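You operate a simulated robot arm through the tools that you are given. There is no shell and no other tool.

You run a simulated robot arm. Do the job below in one go: nothing can be reset, and whatever is moved stays where it is left.

Task
Dab red paint over the panel of the white block.
Fine: leave the block in the block holder; put the red dauber back and close the red cover. Set down upright: red dauber. Where these are worked on the way, their far stop is far enough and under half their travel is too little: red cover. A coat counts when it lies all over at full strength: go over it till it gets no stronger.

The check looks at the end state, three seconds after you hand in, the way a careful person would. Anything else that was tipped, shoved, dropped, spilled or broken makes it a failure. Lids that push on must go on centred and level and be pressed home; caps that screw on are set level and turned clockwise until they are tight.

Robot
A 7-joint arm with a two-finger gripper, fixed in place. Base frame: the origin is on the floor under the middle of its stand, x ahead of it, y to its left, z up. Readings come in mm, rad, newtons and seconds.
With the tool pointing down near the work surface it reaches from about 340 to 720 mm from the base axis. Its first joint turns from -1.152 to 1.152 rad. Payload 2.45 kg.
The tool frame sits at the grasp point between the pads (the TCP): z along the fingers, y along the line on which they close. The tips reach 26 mm beyond it. The gripper opens to 96 mm; its body begins 69 mm behind the TCP.
Orientation is that of the tool frame in the base frame, as a unit quaternion [w, x, y, z]. With the fingers straight down and closing along the base's y, the tool's x points along the base's -x, its y along +y and its z along -z.

Tools
- The arm moves only by the tool drive_tool. Its argument "rows" is a list of rows, each an object (a shift or turn left out is 0, a gripper value left out holds the last) with "dp": the shift along the tool's x, y, z in mm, a list of three; "angular": the turn, a rotation vector about the tool's x, y, z in rad, a list of three; "gripper": the closure in counts, from 0 (fully open) to 255 (shut). In form: [{"dp": [dx, dy, dz], "angular": [ax, ay, az], "gripper": gripper}, ...]. A call has 1 to 20 rows; each row shifts and turns the commanded pose from where the row before left it, along the tool's axes as they then stand. A row lasts 0.2 s, in which the tool goes at most 50 mm and 0.15 rad; a call with a longer step from one row to the next is refused whole, and so is a gripper value outside its range. Where a pose cannot be reached the arm comes as near as it can. A force on the tool above 50 N (or 10 N above the force at the start of the call, whichever is more), or a blocked arm, ends the call early, and 0.2 s more pass. Each finger travels about 50 mm/s and halts on what it meets, pressing with about 43 N; the grip force reading is that of the motor and also rises with nothing between the fingers. The clock runs only during rows and for 0.2 s after the last one: add rows that do not move to give the fingers time. It gives the time, the measured TCP pose, the force on the tool (base axes), the opening and the grip force at its end, in the units of the frame above (readings bear some noise), with the torque about the TCP (base axes, N m) and any sound that the robot's microphone picked up, and new pictures: "views" is both (left out), scene, wrist or none.
- Cameras (640 x 400 px; columns grow to the right, rows downward): "scene" is fixed at [164, -394, 1414.6]; the picture's right is [0.76, -0.65, 0.00], its down [-0.42, -0.50, -0.76] and it looks along [0.49, 0.58, -0.66] (base axes); focal length 324 px, centre (320, 200). "wrist" rides on the gripper at [82, 3, -98] in the tool frame; the picture's right is [-0.04, 1.00, 0.00], its down [-0.73, -0.03, -0.68] and it looks along [-0.68, -0.03, 0.73] (tool axes); focal length 256 px, centre (320, 200). There is no depth. A picture from a camera that has moved, and an enlarged one, comes with that camera's place and axes in the base frame and with its lens.
- close_up(camera, box): a new picture of the part [left, top, right, bottom] of that camera's present view, enlarged. The clock stands still meanwhile.
- close_job(): hands the job in; it is judged then, once.

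Nothing tells you positions but the pictures and the camera data. Unless the task says otherwise, let go and move clear before handing in.

The tools are called after "Request:" by a JSON object that holds its "name" and its "arguments". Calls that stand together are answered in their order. drive_tool: Moves the arm, as the interface text tells. Its arguments: {"type":"object","properties":{"rows":{"type":"array"},"views":{"type":"string","enum":["both","scene","wrist","none"]}},"required":["rows"]} The other tools are called the same way: close_up (camera, box) takes an enlarged picture of a part of a camera's view; close_job () hands the job in.

At the start:

```text
clock: 0.0
tcp_pos: [367.4, -265.8, 1164.2]
tool_rot: [0.0, 0.0, 1.0, 0.0]
contact_force: [0.0, -0.9, 1.6]
wrist_torque: [0.01, 0.01, -0.01]
finger_gap: 95.9
finger_force: 0.0
```

scene: 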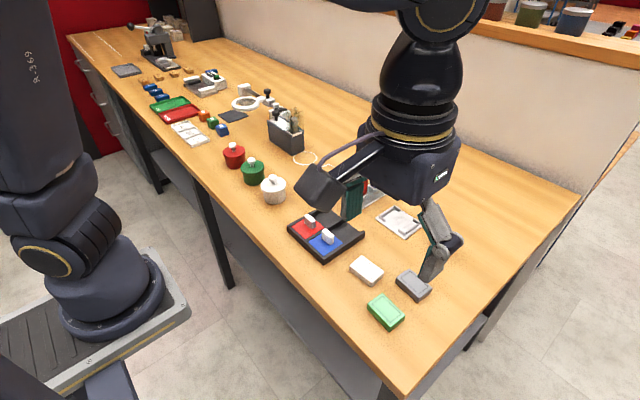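
wrist: 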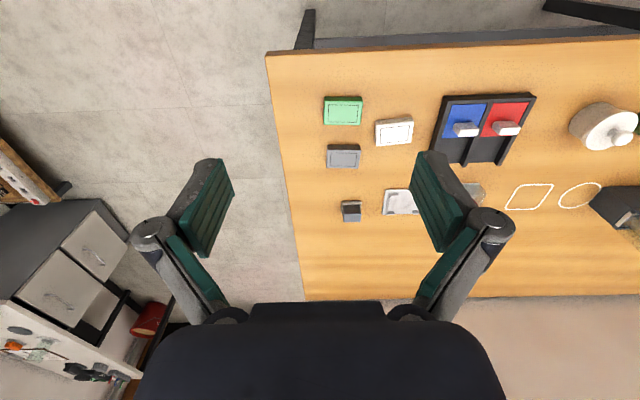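

I see a long workbench with coloured blocks, a black tray with red and blue sliding covers, a white block, and other things farther along. I'll look closer before moving.

Request:
{"name": "close_up", "arguments": {"camera": "scene", "box": [260, 140, 480, 340]}}

Request:
{"name": "close_up", "arguments": {"camera": "scene", "box": [60, 10, 340, 210]}}

Request:
{"name": "close_up", "arguments": {"camera": "wrist", "box": [260, 60, 640, 260]}}

```text
2.00 times, centred on (370, 240) of scene
camera zoom: at [164.0, -394.0, 1414.6], right [0.76, -0.65, 0.0], down [-0.42, -0.5, -0.76], along [0.49, 0.58, -0.66], focal length 649 px, centre (220, 120)
```

zoom: 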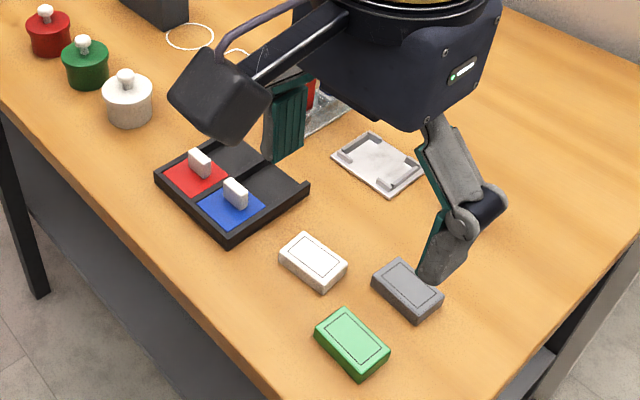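

```text
2.00 times, centred on (200, 110) of scene
camera zoom: at [164.0, -394.0, 1414.6], right [0.76, -0.65, 0.0], down [-0.42, -0.5, -0.76], along [0.49, 0.58, -0.66], focal length 649 px, centre (560, 380)
```

zoom: 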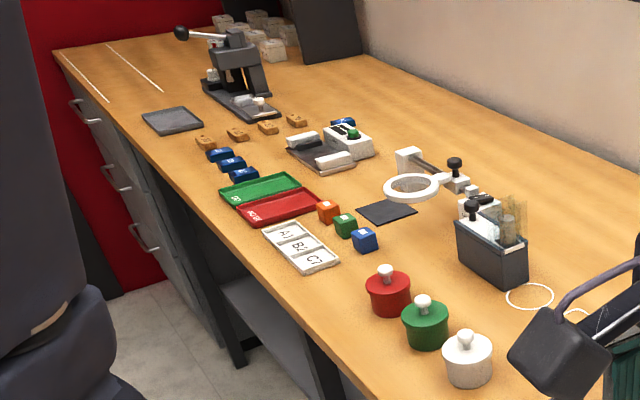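

```text
1.68 times, centred on (450, 160) of wrist
camera zoom: at [287.2, -260.5, 1262.9], right [0.04, 1.0, 0.0], down [0.73, -0.03, 0.68], along [0.68, -0.03, -0.73], focal length 431 px, centre (101, 267)
```

zoom: 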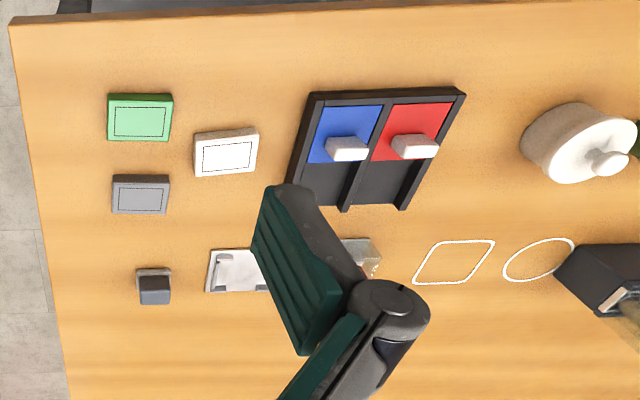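

The red and blue covers slide in a black tray, the white block sits in front, and a white holder plate and something red are hidden behind the gripper. I'll shift the arm aside to see them.

Request:
{"name": "drive_tool", "arguments": {"rows": [{"dp": [0, 45, 0]}, {"dp": [0, 45, 0]}, {"dp": [0, 45, 0]}, {"dp": [0, 45, 0]}, {"dp": [0, 45, 0]}, {"dp": [0, 45, 0]}]}}

```text
clock: 1.4
tcp_pos: [370.7, 6.4, 1163.5]
tool_rot: [0.0, 0.0, 1.0, 0.001]
contact_force: [-0.7, 0.5, 0.5]
wrist_torque: [-0.03, 0.02, -0.02]
finger_gap: 96.0
finger_force: 0.1
camera wrist: at [288.5, 10.6, 1261.8], right [0.04, 1.0, 0.0], down [0.73, -0.03, 0.68], along [0.68, -0.03, -0.73], focal length 256 px, centre (320, 200)
```

scene: 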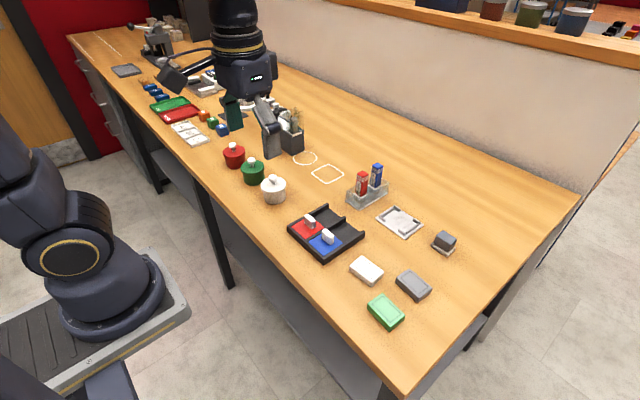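
wrist: 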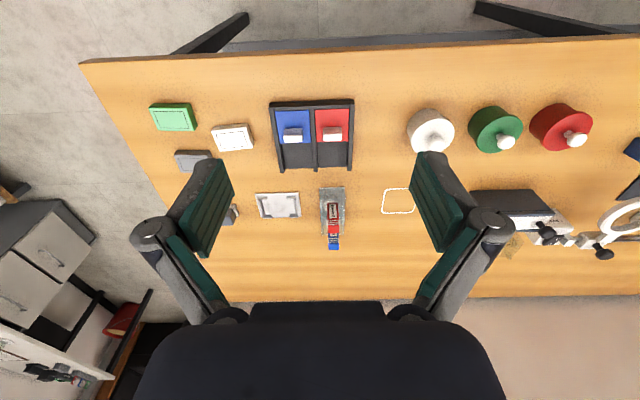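

Request:
{"name": "close_up", "arguments": {"camera": "scene", "box": [280, 150, 440, 250]}}

Request:
{"name": "close_up", "arguments": {"camera": "scene", "box": [340, 190, 480, 330]}}

Request:
{"name": "close_up", "arguments": {"camera": "wrist", "box": [140, 80, 380, 260]}}

Request:
{"name": "close_up", "arguments": {"camera": "wrist", "box": [250, 90, 370, 180]}}

Request:
{"name": "close_up", "arguments": {"camera": "wrist", "box": [240, 170, 370, 260]}}

```text
4.00 times, centred on (360, 200) of scene
camera zoom: at [164.0, -394.0, 1414.6], right [0.76, -0.65, 0.0], down [-0.42, -0.5, -0.76], along [0.49, 0.58, -0.66], focal length 1298 px, centre (160, 200)
```

zoom: 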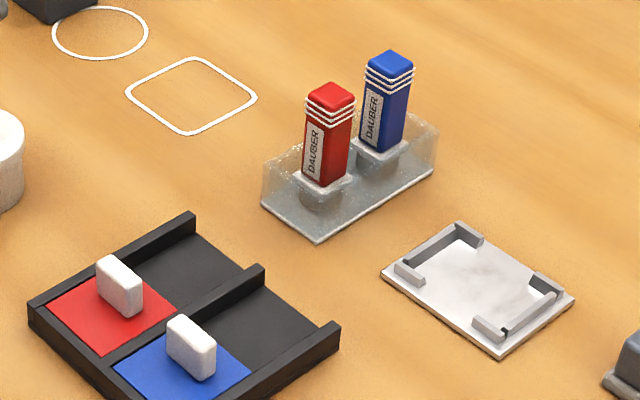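

```text
2.86 times, centred on (410, 260) of scene
camera zoom: at [164.0, -394.0, 1414.6], right [0.76, -0.65, 0.0], down [-0.42, -0.5, -0.76], along [0.49, 0.58, -0.66], focal length 927 px, centre (63, 29)
```

zoom: 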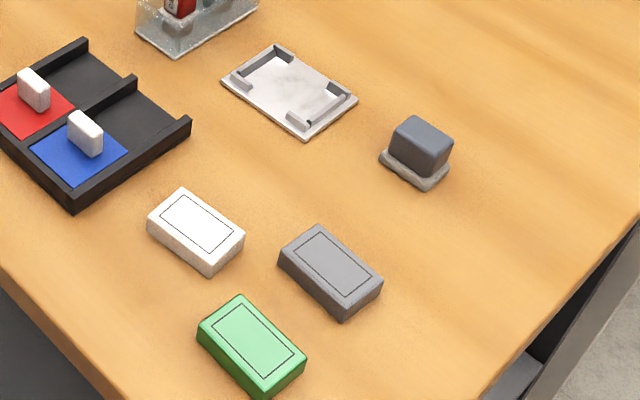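

```text
2.22 times, centred on (260, 170) of wrist
camera zoom: at [288.5, 10.6, 1261.8], right [0.04, 1.0, 0.0], down [0.73, -0.03, 0.68], along [0.68, -0.03, -0.73], focal length 569 px, centre (453, 267)
```

zoom: 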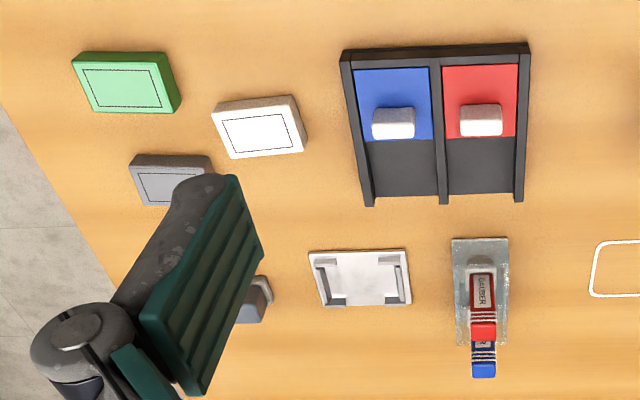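

```text
4.44 times, centred on (310, 135) of wrist
camera zoom: at [288.5, 10.6, 1261.8], right [0.04, 1.0, 0.0], down [0.73, -0.03, 0.68], along [0.68, -0.03, -0.73], focal length 1138 px, centre (364, 489)
```

zoom: 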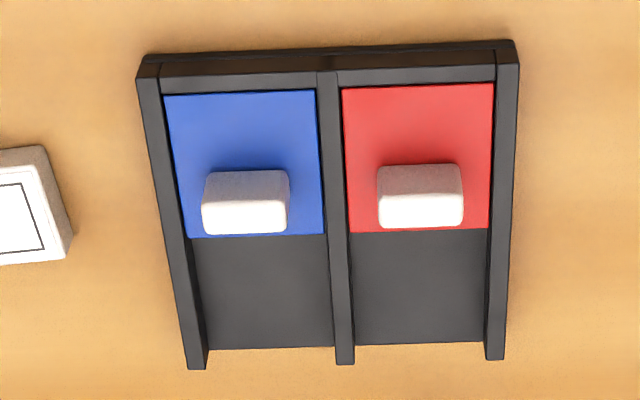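

```text
4.44 times, centred on (305, 215) of wrist
camera zoom: at [288.5, 10.6, 1261.8], right [0.04, 1.0, 0.0], down [0.73, -0.03, 0.68], along [0.68, -0.03, -0.73], focal length 1138 px, centre (387, 133)
```

zoom: 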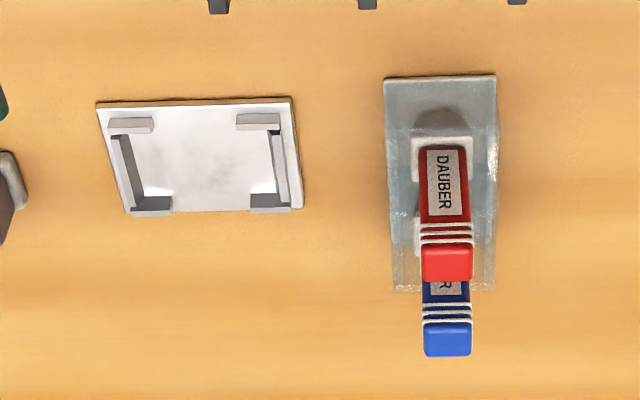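

The picture is clear now: the red and blue daubers stand in a clear rack at about (653, 21) and (707, 21). The block holder is near (674, -93), the white block near (501, -146), and the red cover is on the left bay of the tray. I'll move over the white block for a close look.

Request:
{"name": "drive_tool", "arguments": {"rows": [{"dp": [-21.7, -25.4, 32]}, {"dp": [-21.7, -25.4, 32]}, {"dp": [-21.7, -25.4, 32]}, {"dp": [-21.7, -25.4, 32]}, {"dp": [-21.7, -25.4, 32]}, {"dp": [-21.7, -25.4, 32]}, {"dp": [0, 0, 0]}]}}

```text
clock: 3.0
tcp_pos: [499.7, -147.3, 970.0]
tool_rot: [0.001, 0.001, 1.0, 0.0]
contact_force: [0.0, -0.6, -0.9]
wrist_torque: [0.0, -0.01, 0.0]
finger_gap: 95.9
finger_force: 0.0
camera wrist: at [417.9, -143.4, 1069.5], right [0.04, 1.0, 0.0], down [0.73, -0.03, 0.68], along [0.68, -0.03, -0.73], focal length 256 px, centre (320, 200)
```

scene: 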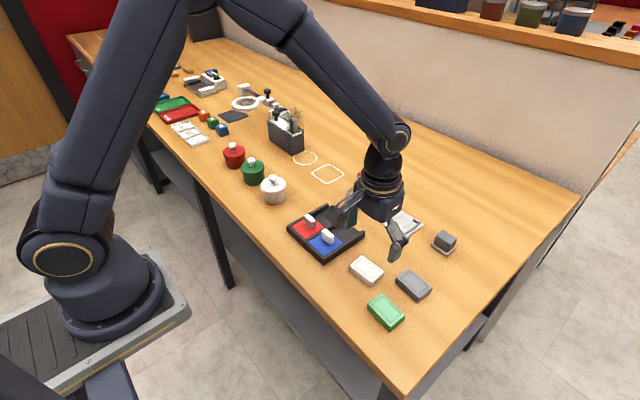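
wrist: 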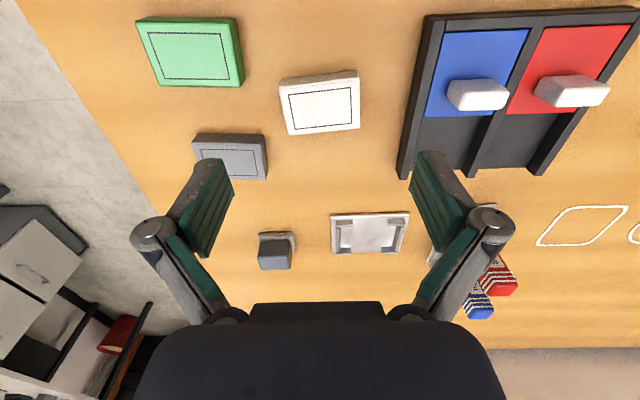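

Request:
{"name": "close_up", "arguments": {"camera": "wrist", "box": [260, 60, 420, 160]}}

Request:
{"name": "close_up", "arguments": {"camera": "wrist", "box": [300, 195, 460, 295]}}

Request:
{"name": "close_up", "arguments": {"camera": "wrist", "box": [390, 0, 640, 180]}}

```text
4.00 times, centred on (340, 110) of wrist
camera zoom: at [417.9, -143.4, 1069.5], right [0.04, 1.0, 0.0], down [0.73, -0.03, 0.68], along [0.68, -0.03, -0.73], focal length 1024 px, centre (240, 560)
```

zoom: 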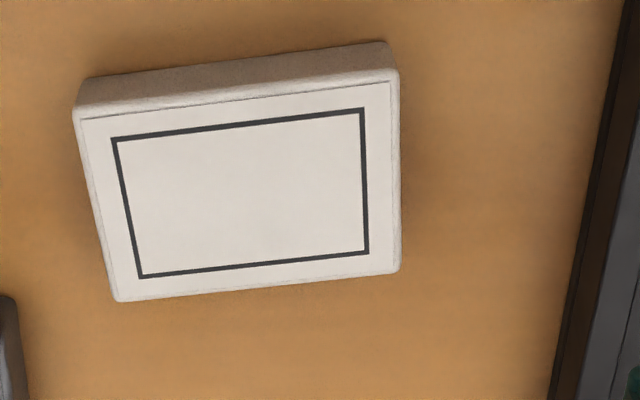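

```text
4.00 times, centred on (380, 245) of wrist
camera zoom: at [417.9, -143.4, 1069.5], right [0.04, 1.0, 0.0], down [0.73, -0.03, 0.68], along [0.68, -0.03, -0.73], focal length 1024 px, centre (80, 20)
```

zoom: 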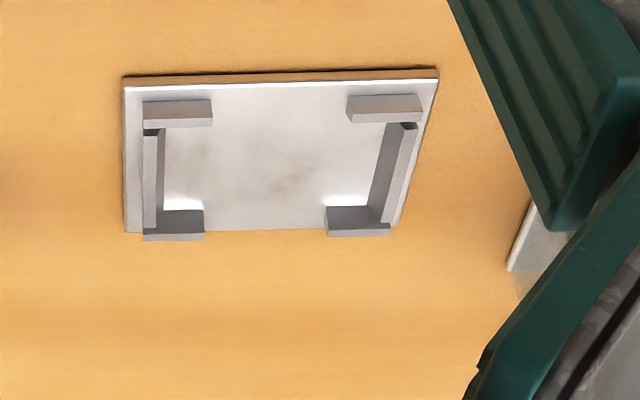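

```text
2.22 times, centred on (515, 90) of wrist
camera zoom: at [417.9, -143.4, 1069.5], right [0.04, 1.0, 0.0], down [0.73, -0.03, 0.68], along [0.68, -0.03, -0.73], focal length 569 px, centre (-113, 444)
```

zoom: 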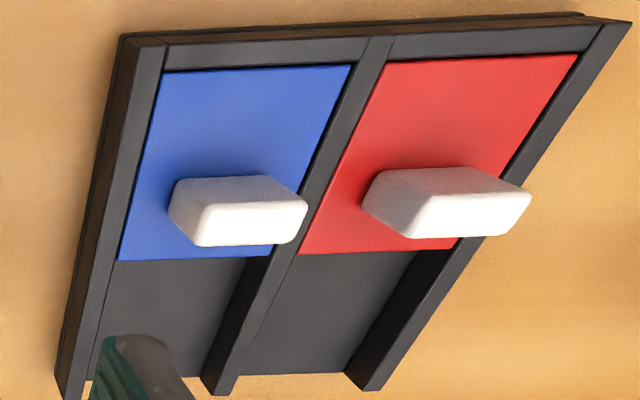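

Request:
{"name": "close_up", "arguments": {"camera": "wrist", "box": [120, 130, 280, 330]}}

Request:
{"name": "close_up", "arguments": {"camera": "scene", "box": [320, 170, 440, 270]}}

```text
2.00 times, centred on (200, 230) of wrist
camera zoom: at [417.9, -143.4, 1069.5], right [0.04, 1.0, 0.0], down [0.73, -0.03, 0.68], along [0.68, -0.03, -0.73], focal length 512 px, centre (560, 140)
```

zoom: 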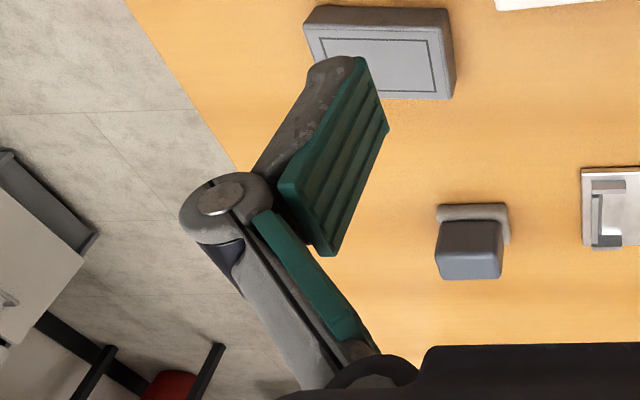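

```text
4.00 times, centred on (380, 220) of scene
camera zoom: at [164.0, -394.0, 1414.6], right [0.76, -0.65, 0.0], down [-0.42, -0.5, -0.76], along [0.49, 0.58, -0.66], focal length 1298 px, centre (80, 120)
```

zoom: 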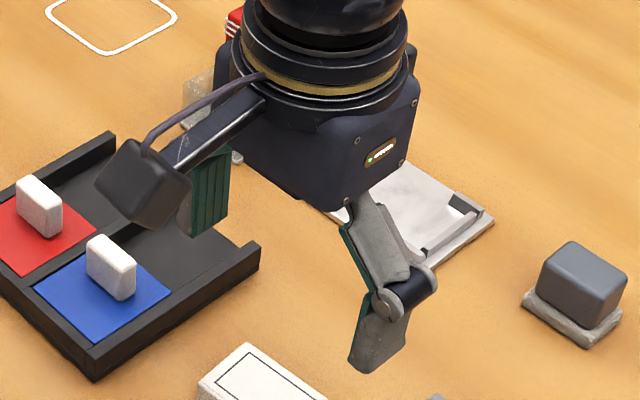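

The white block is about 60×40 mm at (503, -146), turned about 4°, with its top near z 872. Before grasping, I'll close the fingers in free air to see how far the tips reach at different openings.

Request:
{"name": "drive_tool", "arguments": {"rows": [{"gripper": 90}, {"gripper": 90}, {"gripper": 90}, {"gripper": 90}], "views": "wrist"}}

Request:
{"name": "drive_tool", "arguments": {"rows": [{"gripper": 180}, {"gripper": 180}, {"gripper": 180}, {"gripper": 180}], "views": "wrist"}}

Request:
{"name": "drive_tool", "arguments": {"rows": [{"gripper": 255}, {"gripper": 255}, {"gripper": 255}, {"gripper": 255}], "views": "wrist"}}

```text
clock: 4.0
tcp_pos: [499.4, -147.1, 972.1]
tool_rot: [0.0, 0.001, 1.0, -0.001]
contact_force: [-0.1, 0.0, -0.4]
wrist_torque: [-0.01, 0.03, 0.0]
finger_gap: 62.2
finger_force: 0.1
camera wrist: at [417.7, -143.1, 1070.0], right [0.04, 1.0, 0.0], down [0.73, -0.03, 0.68], along [0.68, -0.03, -0.73], focal length 256 px, centre (320, 200)
```

wrist: 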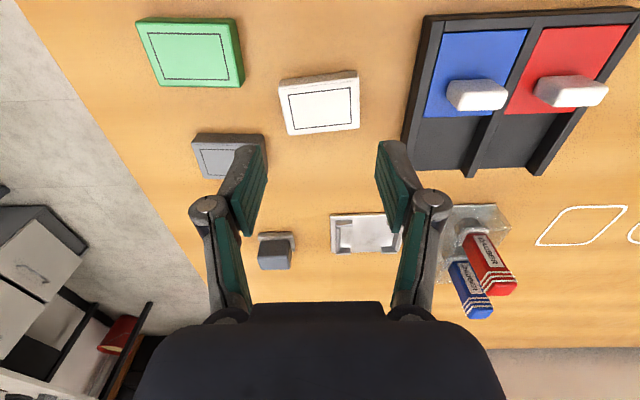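

```text
clock: 5.0
tcp_pos: [499.6, -147.8, 972.2]
tool_rot: [0.0, 0.0, 1.0, 0.0]
contact_force: [0.0, -0.3, -0.2]
wrist_torque: [0.0, -0.03, -0.01]
finger_gap: 28.2
finger_force: 0.1
camera wrist: at [417.7, -143.1, 1070.0], right [0.04, 1.0, 0.0], down [0.73, -0.03, 0.68], along [0.68, -0.03, -0.73], focal length 256 px, centre (320, 200)
```

wrist: 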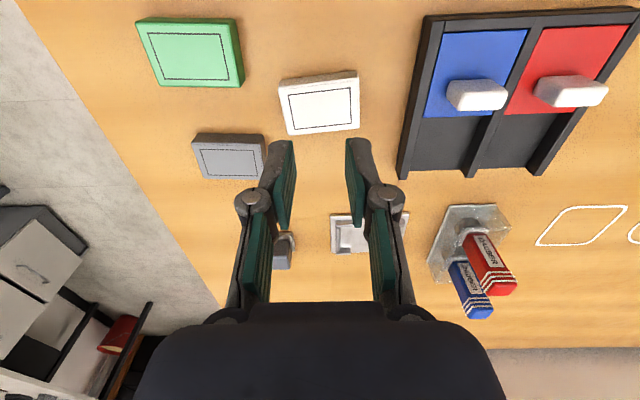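

```text
clock: 6.0
tcp_pos: [500.0, -146.7, 972.5]
tool_rot: [0.0, -0.001, 1.0, 0.0]
contact_force: [-0.6, 0.6, -0.6]
wrist_torque: [0.0, 0.03, 0.0]
finger_gap: 0.0
finger_force: 28.5
camera wrist: at [417.7, -143.1, 1070.0], right [0.04, 1.0, 0.0], down [0.73, -0.03, 0.68], along [0.68, -0.03, -0.73], focal length 256 px, centre (320, 200)
```

wrist: 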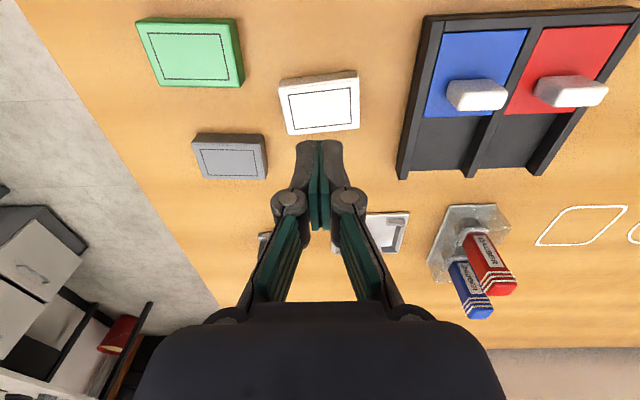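

The tips extend about 7 mm beyond the TCP when fully open and about 25 mm when closed. I'll turn the gripper a quarter turn so it closes across the block's short side and the fingers fit the gaps in the holder's walls.

Request:
{"name": "drive_tool", "arguments": {"rows": [{"angular": [0, 0, -0.1496], "gripper": 80}, {"angular": [0, 0, -0.1496]}, {"angular": [0, 0, -0.1496]}, {"angular": [0, 0, -0.1496]}, {"angular": [0, 0, -0.1496]}, {"angular": [0, 0, -0.1496]}, {"angular": [0, 0, -0.1496]}, {"angular": [0, 0, -0.1496]}, {"angular": [0, 0, -0.1496]}, {"angular": [0, 0, -0.1496]}, {"angular": [0, 0, -0.1496]}, {"dp": [0, 0, 0]}, {"dp": [0, 0, 0]}]}}

```text
clock: 8.8
tcp_pos: [499.2, -147.4, 973.0]
tool_rot: [0.0, 0.733, -0.68, -0.001]
contact_force: [-0.6, 0.1, 0.2]
wrist_torque: [-0.01, 0.01, 0.01]
finger_gap: 65.8
finger_force: 0.0
camera wrist: at [501.7, -227.9, 1070.9], right [-1.0, -0.03, 0.0], down [-0.03, 0.73, 0.68], along [-0.02, 0.68, -0.73], focal length 256 px, centre (320, 200)
```

scene: 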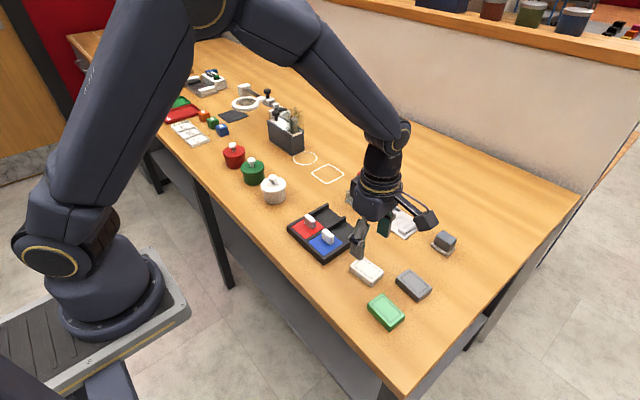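
wrist: 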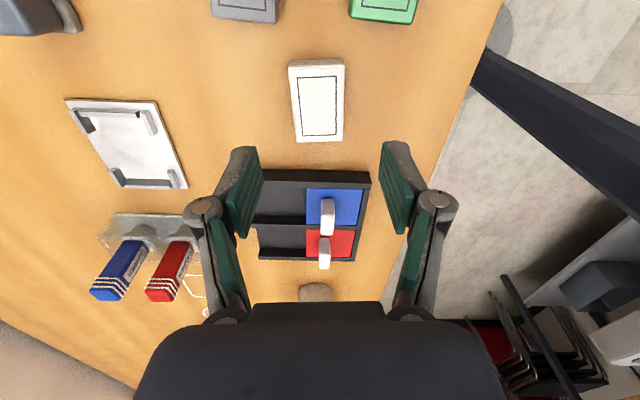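

Request:
{"name": "close_up", "arguments": {"camera": "wrist", "box": [240, 40, 400, 160]}}

Request:
{"name": "close_up", "arguments": {"camera": "wrist", "box": [60, 90, 220, 190]}}

Request:
{"name": "close_up", "arguments": {"camera": "wrist", "box": [240, 160, 400, 280]}}

Request:
{"name": "close_up", "arguments": {"camera": "wrist", "box": [80, 200, 220, 310]}}

```text
3.33 times, centred on (320, 100) of wrist
camera zoom: at [501.7, -227.9, 1070.9], right [-1.0, -0.03, 0.0], down [-0.03, 0.73, 0.68], along [-0.02, 0.68, -0.73], focal length 853 px, centre (320, 533)
```

zoom: 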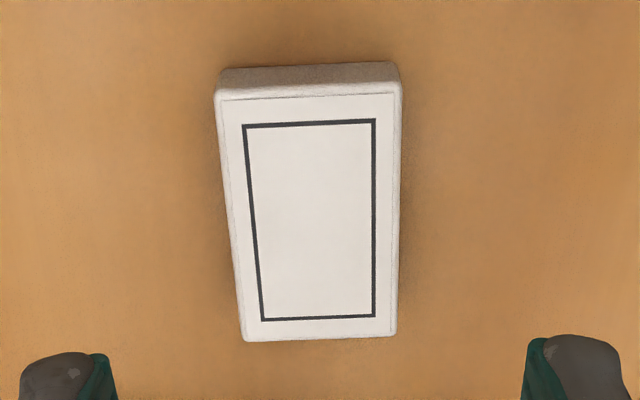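

```text
4.00 times, centred on (140, 140) of wrist
camera zoom: at [501.7, -227.9, 1070.9], right [-1.0, -0.03, 0.0], down [-0.03, 0.73, 0.68], along [-0.02, 0.68, -0.73], focal length 1024 px, centre (1040, 440)
```

zoom: 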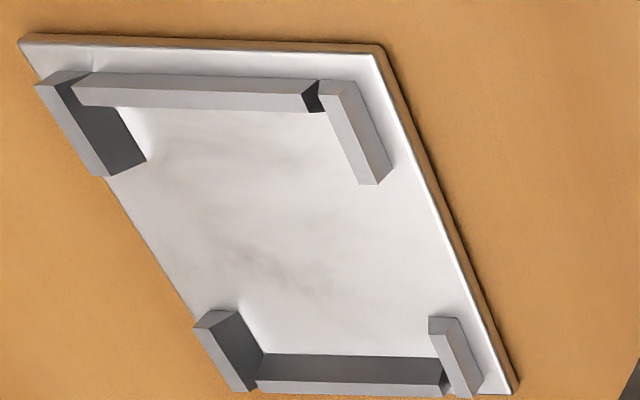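

```text
3.33 times, centred on (320, 220) of wrist
camera zoom: at [501.7, -227.9, 1070.9], right [-1.0, -0.03, 0.0], down [-0.03, 0.73, 0.68], along [-0.02, 0.68, -0.73], focal length 853 px, centre (320, 133)
```

zoom: 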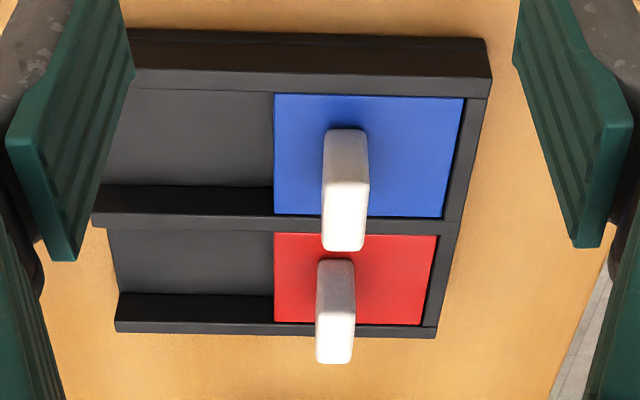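

```text
3.64 times, centred on (150, 255) of wrist
camera zoom: at [501.7, -227.9, 1070.9], right [-1.0, -0.03, 0.0], down [-0.03, 0.73, 0.68], along [-0.02, 0.68, -0.73], focal length 931 px, centre (938, 0)
```

zoom: 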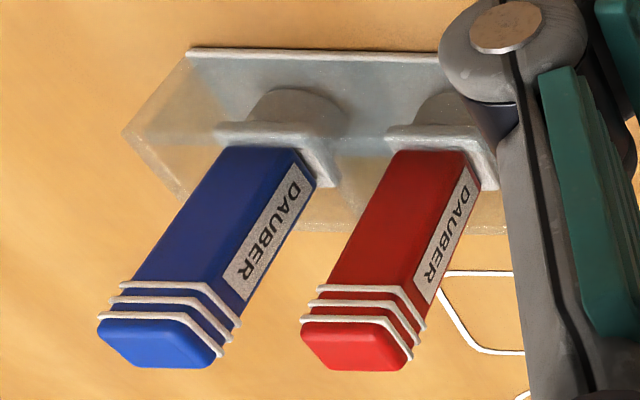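

Request:
{"name": "drive_tool", "arguments": {"rows": [{"dp": [-2, -0.7, 24]}, {"dp": [0, 0, 24]}, {"dp": [0, 0, 0]}, {"dp": [0, 0, 0]}]}}

Request:
{"name": "close_up", "arguments": {"camera": "wrist", "box": [220, 20, 420, 160]}}

Request:
{"name": "close_up", "arguments": {"camera": "scene", "box": [320, 190, 440, 290]}}

```text
clock: 9.8
tcp_pos: [500.4, -145.4, 923.1]
tool_rot: [0.0, 0.733, -0.68, 0.001]
contact_force: [-0.3, -0.2, 0.2]
wrist_torque: [-0.01, 0.0, -0.03]
finger_gap: 65.7
finger_force: 0.0
camera wrist: at [502.9, -226.1, 1022.5], right [-1.0, -0.03, 0.0], down [-0.03, 0.73, 0.68], along [-0.02, 0.68, -0.73], focal length 256 px, centre (320, 200)
```

scene: 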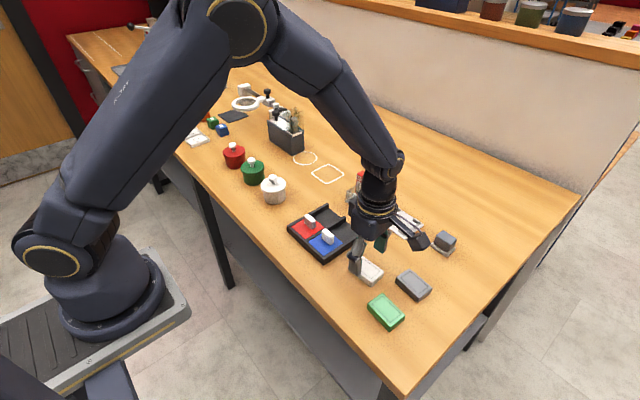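
wrist: 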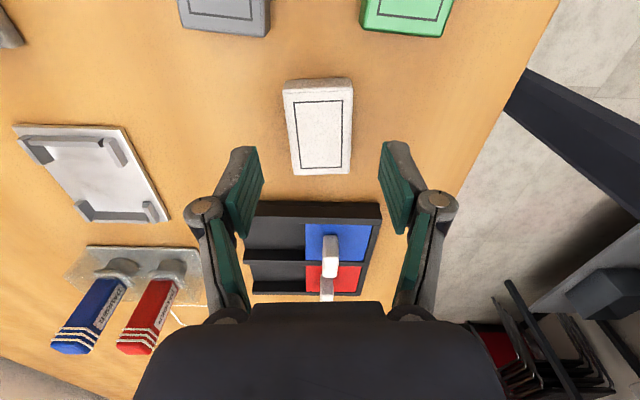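

```text
2.86 times, centred on (320, 90) of wrist
camera zoom: at [502.9, -226.1, 1022.5], right [-1.0, -0.03, 0.0], down [-0.03, 0.73, 0.68], along [-0.02, 0.68, -0.73], focal length 731 px, centre (320, 514)
```

zoom: 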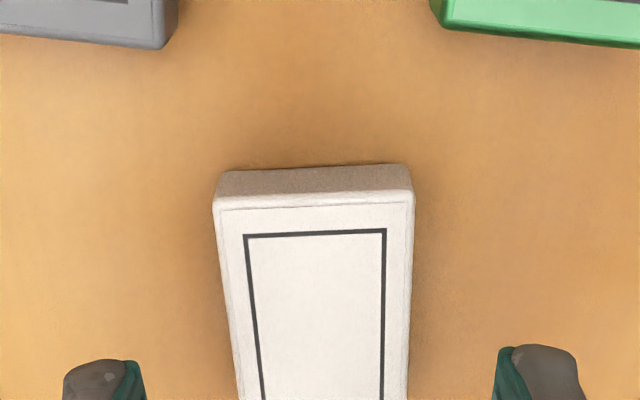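

```text
4.00 times, centred on (380, 240) of scene
camera zoom: at [164.0, -394.0, 1414.6], right [0.76, -0.65, 0.0], down [-0.42, -0.5, -0.76], along [0.49, 0.58, -0.66], focal length 1298 px, centre (80, 40)
```

zoom: 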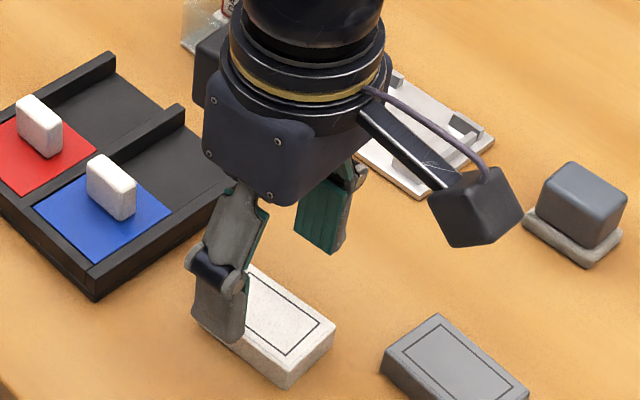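

The block lies squarely between the fingers, so I'll go down and grip it low, keeping the tips clear of the table.

Request:
{"name": "drive_tool", "arguments": {"rows": [{"dp": [0, 0, 15]}, {"dp": [0, 0, 10]}, {"dp": [0, 0, 6]}, {"dp": [0, 0, 5]}, {"dp": [0, 0, 0]}, {"dp": [0, 0, 0]}]}}

Request:
{"name": "close_up", "arguments": {"camera": "scene", "box": [320, 190, 440, 290]}}

Request:
{"name": "close_up", "arguments": {"camera": "wrist", "box": [200, 80, 440, 260]}}

```text
clock: 11.2
tcp_pos: [500.6, -145.8, 888.7]
tool_rot: [-0.001, 0.733, -0.68, 0.0]
contact_force: [0.2, 0.6, 0.1]
wrist_torque: [0.01, 0.03, 0.02]
finger_gap: 65.7
finger_force: 0.1
camera wrist: at [502.5, -226.2, 986.8], right [-1.0, -0.03, 0.0], down [-0.02, 0.73, 0.68], along [-0.02, 0.68, -0.73], focal length 256 px, centre (320, 200)
```

scene: 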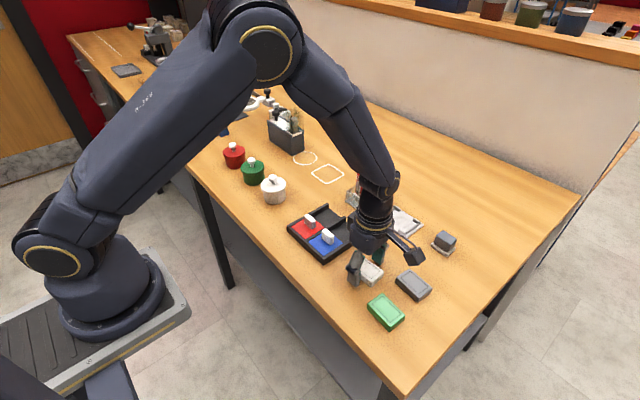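
wrist: 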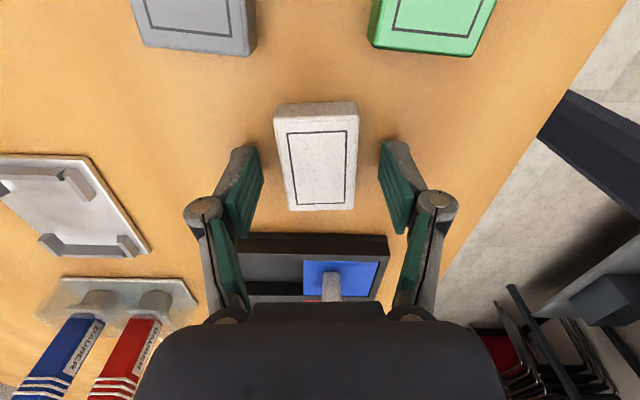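

```text
4.00 times, centred on (380, 240) of scene
camera zoom: at [164.0, -394.0, 1414.6], right [0.76, -0.65, 0.0], down [-0.42, -0.5, -0.76], along [0.49, 0.58, -0.66], focal length 1298 px, centre (80, 40)
```

zoom: 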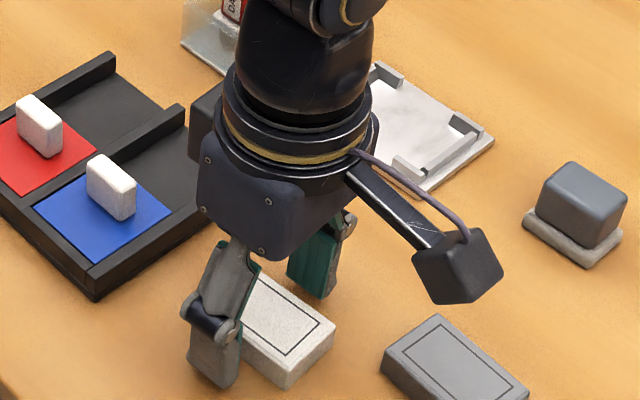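

```text
2.22 times, centred on (320, 170) of wrist
camera zoom: at [502.5, -226.2, 986.8], right [-1.0, -0.03, 0.0], down [-0.02, 0.73, 0.68], along [-0.02, 0.68, -0.73], focal length 569 px, centre (320, 267)
```

zoom: 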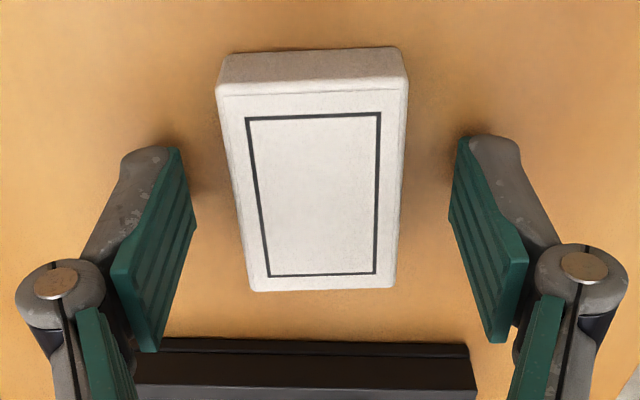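

Request:
{"name": "drive_tool", "arguments": {"rows": [{"dp": [0, 0, 1], "gripper": 255}, {"dp": [0, 0, 0]}, {"dp": [0, 0, 0]}, {"dp": [0, 0, 0]}, {"dp": [0, 0, 0]}]}}

Request:
{"name": "close_up", "arguments": {"camera": "wrist", "box": [200, 80, 440, 260]}}

```text
clock: 12.4
tcp_pos: [500.8, -145.8, 886.7]
tool_rot: [0.0, 0.732, -0.681, 0.001]
contact_force: [-0.4, 0.5, 2.5]
wrist_torque: [0.04, 0.0, 0.01]
finger_gap: 38.9
finger_force: 42.8
camera wrist: at [502.6, -226.2, 986.0], right [-1.0, -0.03, 0.0], down [-0.03, 0.73, 0.68], along [-0.02, 0.68, -0.73], focal length 256 px, centre (320, 200)
```

scene: 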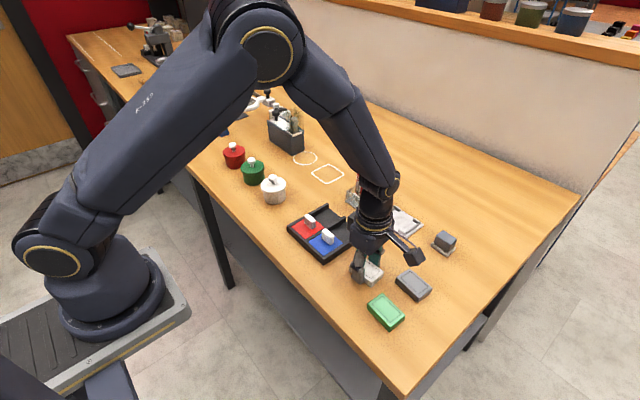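
wrist: 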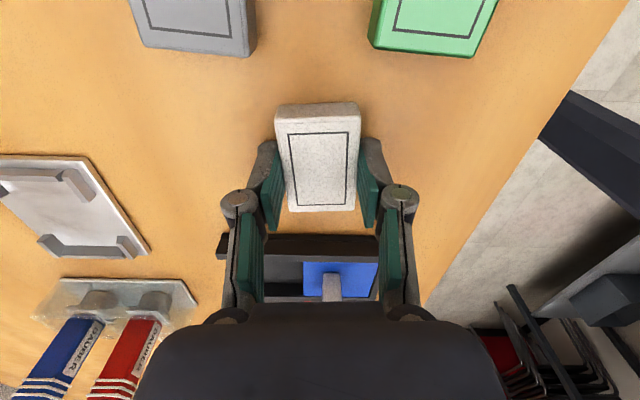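

```text
2.22 times, centred on (320, 170) of wrist
camera zoom: at [502.6, -226.2, 986.0], right [-1.0, -0.03, 0.0], down [-0.03, 0.73, 0.68], along [-0.02, 0.68, -0.73], focal length 569 px, centre (320, 267)
```

zoom: 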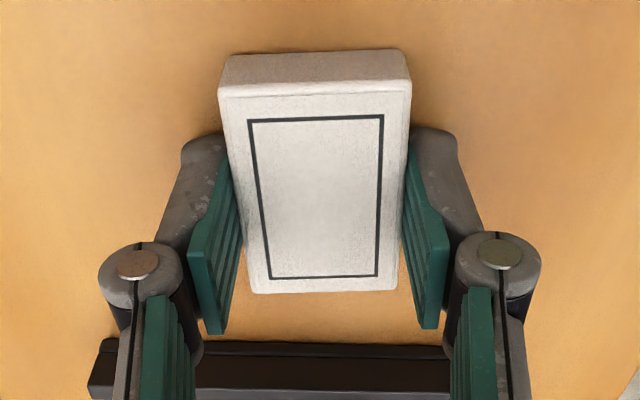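

The block is gripped (gap 38.9 mm). I'll lift it, square it up and carry it over to the holder.

Request:
{"name": "drive_tool", "arguments": {"rows": [{"dp": [0, 0, -5]}, {"dp": [0, 0, -15]}, {"dp": [0, 0, -30]}, {"dp": [0, 0, -5], "angular": [0, 0, 0.075]}, {"dp": [-10.6, -34.3, 0]}, {"dp": [-10.6, -34.3, 0]}, {"dp": [-10.6, -34.3, 0]}, {"dp": [-10.6, -34.3, 0]}, {"dp": [-10.6, -34.3, 0]}, {"dp": [0, 0, 0]}, {"dp": [0, 0, 0]}]}}

Request:
{"name": "close_up", "arguments": {"camera": "wrist", "box": [200, 80, 440, 260]}}

Request:
{"name": "close_up", "arguments": {"camera": "scene", "box": [340, 150, 480, 270]}}

```text
clock: 14.8
tcp_pos: [671.0, -92.0, 942.4]
tool_rot: [0.0, -0.707, 0.707, -0.001]
contact_force: [0.0, 0.1, -1.1]
wrist_torque: [-0.01, 0.01, 0.01]
finger_gap: 38.7
finger_force: 42.7
camera wrist: at [668.4, -172.5, 1040.4], right [-1.0, 0.04, 0.0], down [0.03, 0.73, 0.68], along [0.03, 0.68, -0.73], focal length 256 px, centre (320, 200)
```

scene: 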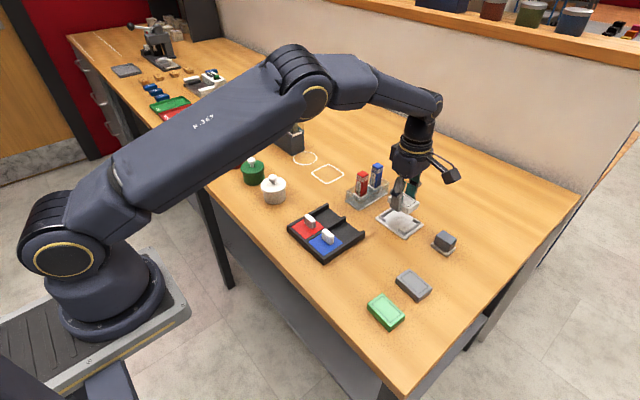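
wrist: 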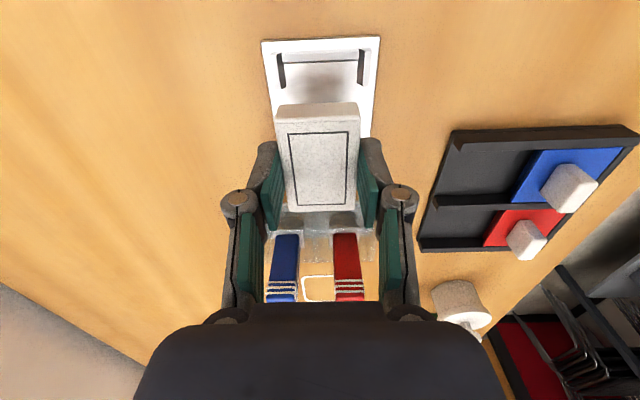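

```text
2.22 times, centred on (320, 170) of wrist
camera zoom: at [668.4, -172.5, 1040.4], right [-1.0, 0.04, 0.0], down [0.03, 0.73, 0.68], along [0.03, 0.68, -0.73], focal length 569 px, centre (320, 267)
```

zoom: 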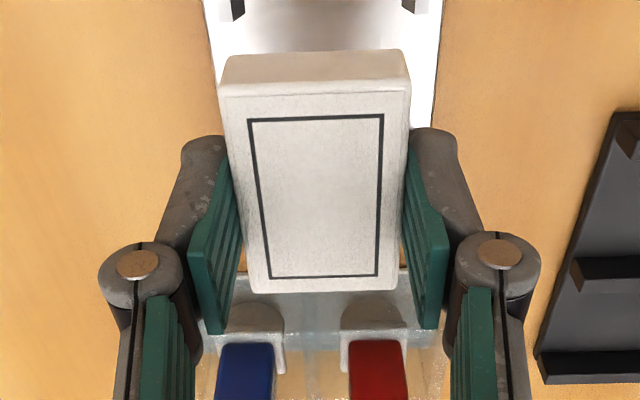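

```text
3.33 times, centred on (410, 210) of scene
camera zoom: at [164.1, -394.0, 1414.6], right [0.76, -0.65, 0.0], down [-0.42, -0.5, -0.76], along [0.49, 0.58, -0.66], focal length 1082 px, centre (20, 167)
```

zoom: 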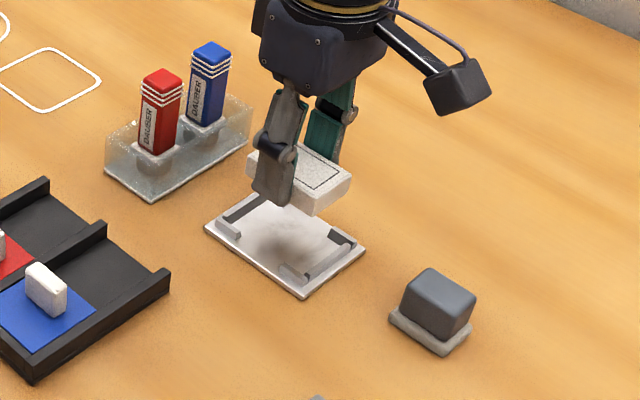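

Request:
{"name": "close_up", "arguments": {"camera": "wrist", "box": [250, 30, 390, 120]}}

Request:
{"name": "close_up", "arguments": {"camera": "scene", "box": [370, 180, 430, 240]}}

```text
4.44 times, centred on (320, 75) of wrist
camera zoom: at [668.4, -172.5, 1040.4], right [-1.0, 0.04, 0.0], down [0.03, 0.73, 0.68], along [0.03, 0.68, -0.73], focal length 1138 px, centre (320, 756)
```

zoom: 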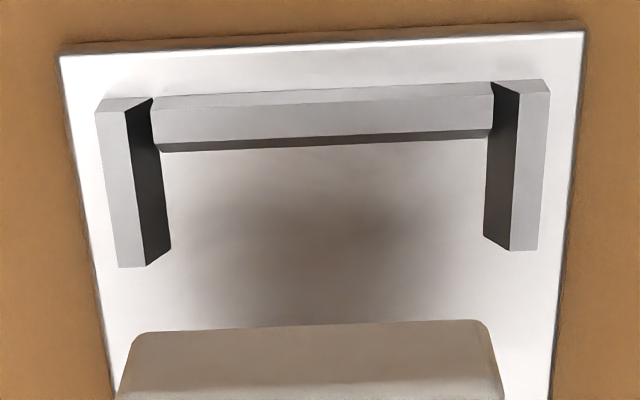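

```text
6.67 times, centred on (400, 210) of scene
camera zoom: at [164.1, -394.0, 1414.6], right [0.76, -0.65, 0.0], down [-0.42, -0.5, -0.76], along [0.49, 0.58, -0.66], focal length 2163 px, centre (-213, 133)
```

zoom: 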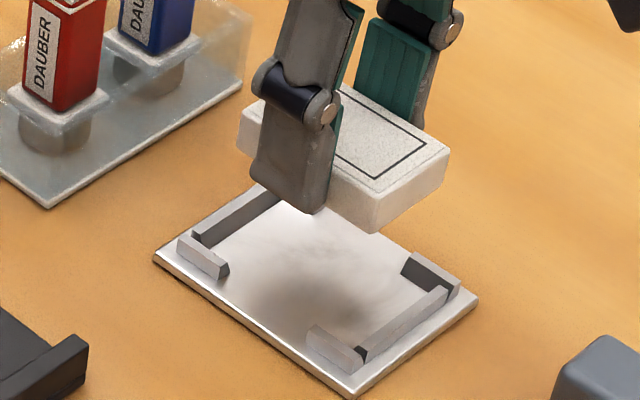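

The block is held square. The holder pocket is centred near (669.8, -92.4) with a few millimetres of clearance, so I'll nudge over and lower to just above the plate.

Request:
{"name": "drive_tool", "arguments": {"rows": [{"dp": [1, 1.9, 10]}, {"dp": [0, 0, 15]}, {"dp": [0, 0, 12]}, {"dp": [0, 0, 8]}, {"dp": [0, 0, 4]}, {"dp": [0, 0, 0]}, {"dp": [0, 0, 0]}]}}

Request:
{"name": "close_up", "arguments": {"camera": "wrist", "box": [220, 80, 420, 220]}}

Request:
{"name": "close_up", "arguments": {"camera": "scene", "box": [370, 180, 430, 240]}}

```text
clock: 16.4
tcp_pos: [669.3, -92.9, 893.1]
tool_rot: [0.0, -0.707, 0.707, 0.0]
contact_force: [0.0, 0.3, -0.6]
wrist_torque: [0.02, 0.0, 0.0]
finger_gap: 39.1
finger_force: 43.3
camera wrist: at [666.0, -173.9, 991.8], right [-1.0, 0.04, 0.0], down [0.03, 0.73, 0.68], along [0.03, 0.68, -0.73], focal length 256 px, centre (320, 200)
```

scene: 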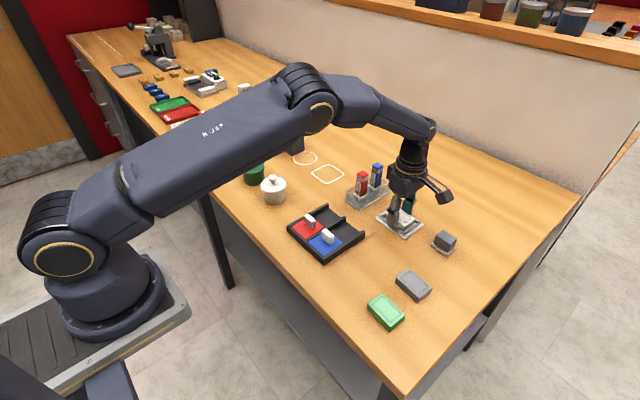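
wrist: 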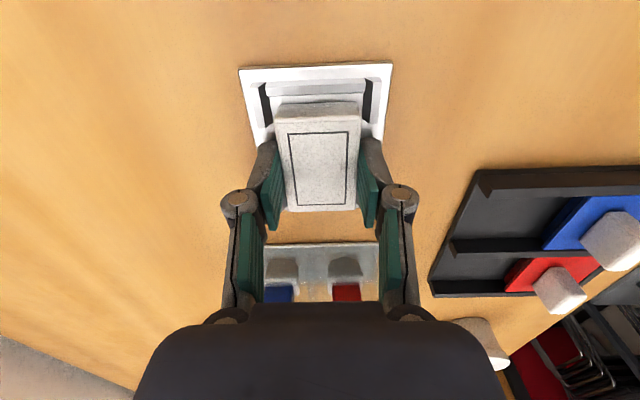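

```text
2.86 times, centred on (320, 150) of wrist
camera zoom: at [666.0, -173.9, 991.8], right [-1.0, 0.04, 0.0], down [0.03, 0.73, 0.68], along [0.03, 0.68, -0.73], focal length 731 px, centre (320, 343)
```

zoom: 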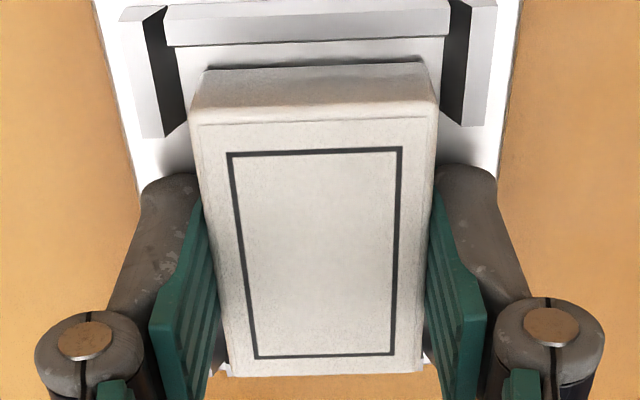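

```text
6.67 times, centred on (400, 210) of scene
camera zoom: at [164.0, -394.0, 1414.6], right [0.76, -0.65, 0.0], down [-0.42, -0.5, -0.76], along [0.49, 0.58, -0.66], focal length 2163 px, centre (-213, 133)
```

zoom: 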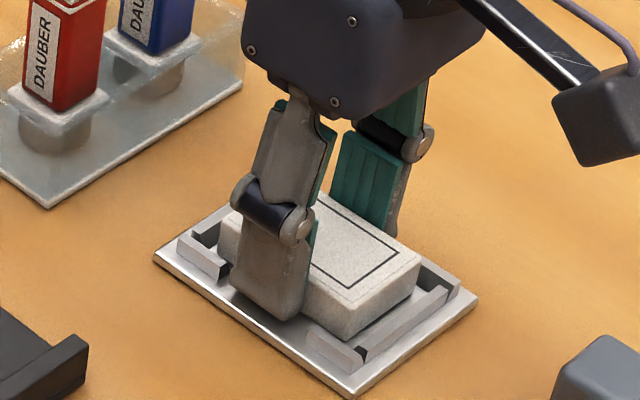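

Request:
{"name": "drive_tool", "arguments": {"rows": [{"dp": [0, 0, 1]}, {"dp": [0, 0, 1]}, {"dp": [0, 0, 0]}], "views": "none"}}

```text
clock: 17.2
tcp_pos: [669.5, -93.4, 893.8]
tool_rot: [0.001, -0.706, 0.708, -0.001]
contact_force: [-3.2, 0.3, 15.6]
wrist_torque: [0.05, 0.19, 0.01]
finger_gap: 38.9
finger_force: 43.1
```

Request:
{"name": "close_up", "arguments": {"camera": "scene", "box": [375, 190, 425, 240]}}

Request:
{"name": "close_up", "arguments": {"camera": "wrist", "box": [240, 60, 400, 160]}}

```text
8.00 times, centred on (400, 215) of scene
camera zoom: at [163.6, -394.0, 1414.7], right [0.76, -0.65, 0.0], down [-0.42, -0.5, -0.76], along [0.49, 0.58, -0.66], focal length 2596 px, centre (-320, 80)
```

zoom: 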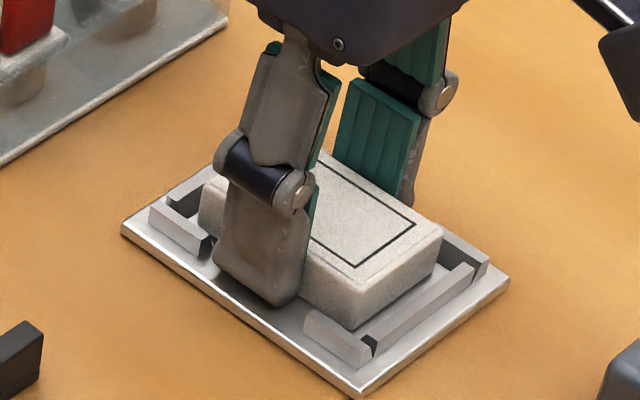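

```text
4.00 times, centred on (320, 110) of wrist
camera zoom: at [665.9, -174.1, 991.3], right [-1.0, 0.04, 0.0], down [0.03, 0.73, 0.68], along [0.03, 0.68, -0.73], focal length 1024 px, centre (320, 560)
```

zoom: 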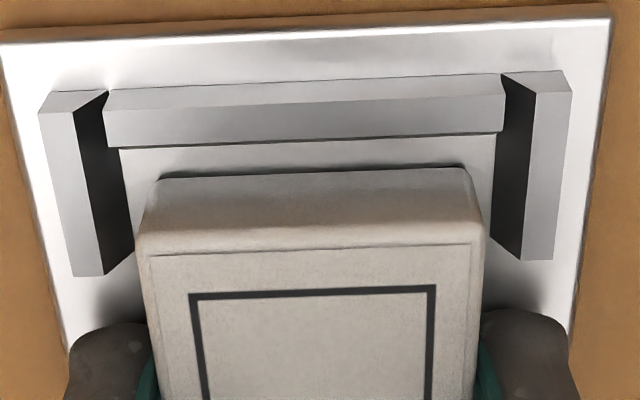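

The block rests flat on the holder plate inside the walls. I'll relieve the pressure, open the fingers and rise.

Request:
{"name": "drive_tool", "arguments": {"rows": [{"dp": [0, 0, -1.5]}, {"dp": [0, 0, 0], "gripper": 90}, {"dp": [0, 0, 0]}, {"dp": [0, 0, 0]}, {"dp": [0, 0, -15]}, {"dp": [0, 0, -35]}, {"dp": [0, 0, -40]}, {"dp": [0, 0, 0]}]}}

Request:
{"name": "close_up", "arguments": {"camera": "scene", "box": [370, 180, 430, 240]}}

Request:
{"name": "close_up", "arguments": {"camera": "wrist", "box": [240, 20, 400, 150]}}

```text
clock: 19.0
tcp_pos: [669.1, -94.5, 984.4]
tool_rot: [-0.001, 0.707, -0.707, 0.0]
contact_force: [-0.9, -0.4, 0.9]
wrist_torque: [-0.01, 0.01, 0.01]
finger_gap: 62.2
finger_force: 0.1
camera wrist: at [666.1, -174.5, 1082.7], right [-1.0, 0.04, 0.0], down [0.03, 0.73, 0.68], along [0.03, 0.68, -0.73], focal length 256 px, centre (320, 200)
```

scene: 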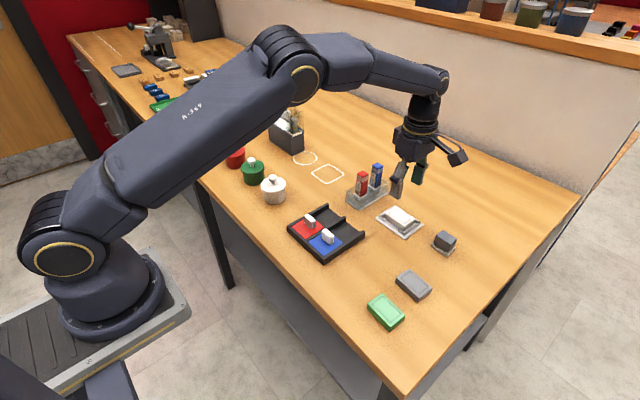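
wrist: 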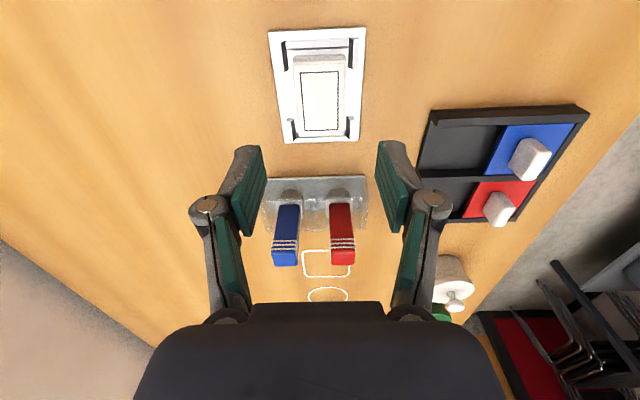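

```text
6.67 times, centred on (400, 210) of scene
camera zoom: at [164.0, -394.0, 1414.6], right [0.76, -0.65, 0.0], down [-0.42, -0.5, -0.76], along [0.49, 0.58, -0.66], focal length 2163 px, centre (-213, 133)
```

zoom: 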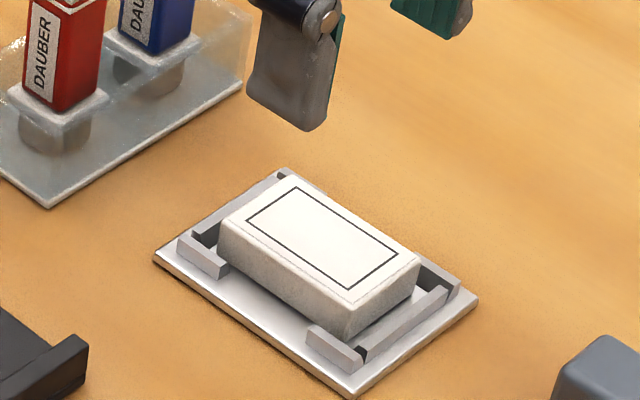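

```text
3.08 times, centred on (320, 85) of wrist
camera zoom: at [666.1, -174.5, 1082.7], right [-1.0, 0.04, 0.0], down [0.03, 0.73, 0.68], along [0.03, 0.68, -0.73], focal length 788 px, centre (320, 554)
```

zoom: 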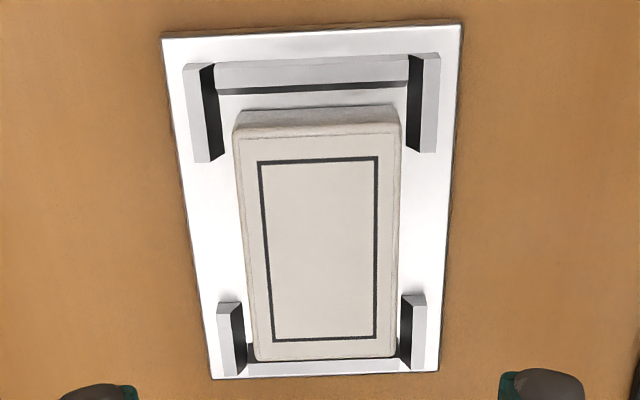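

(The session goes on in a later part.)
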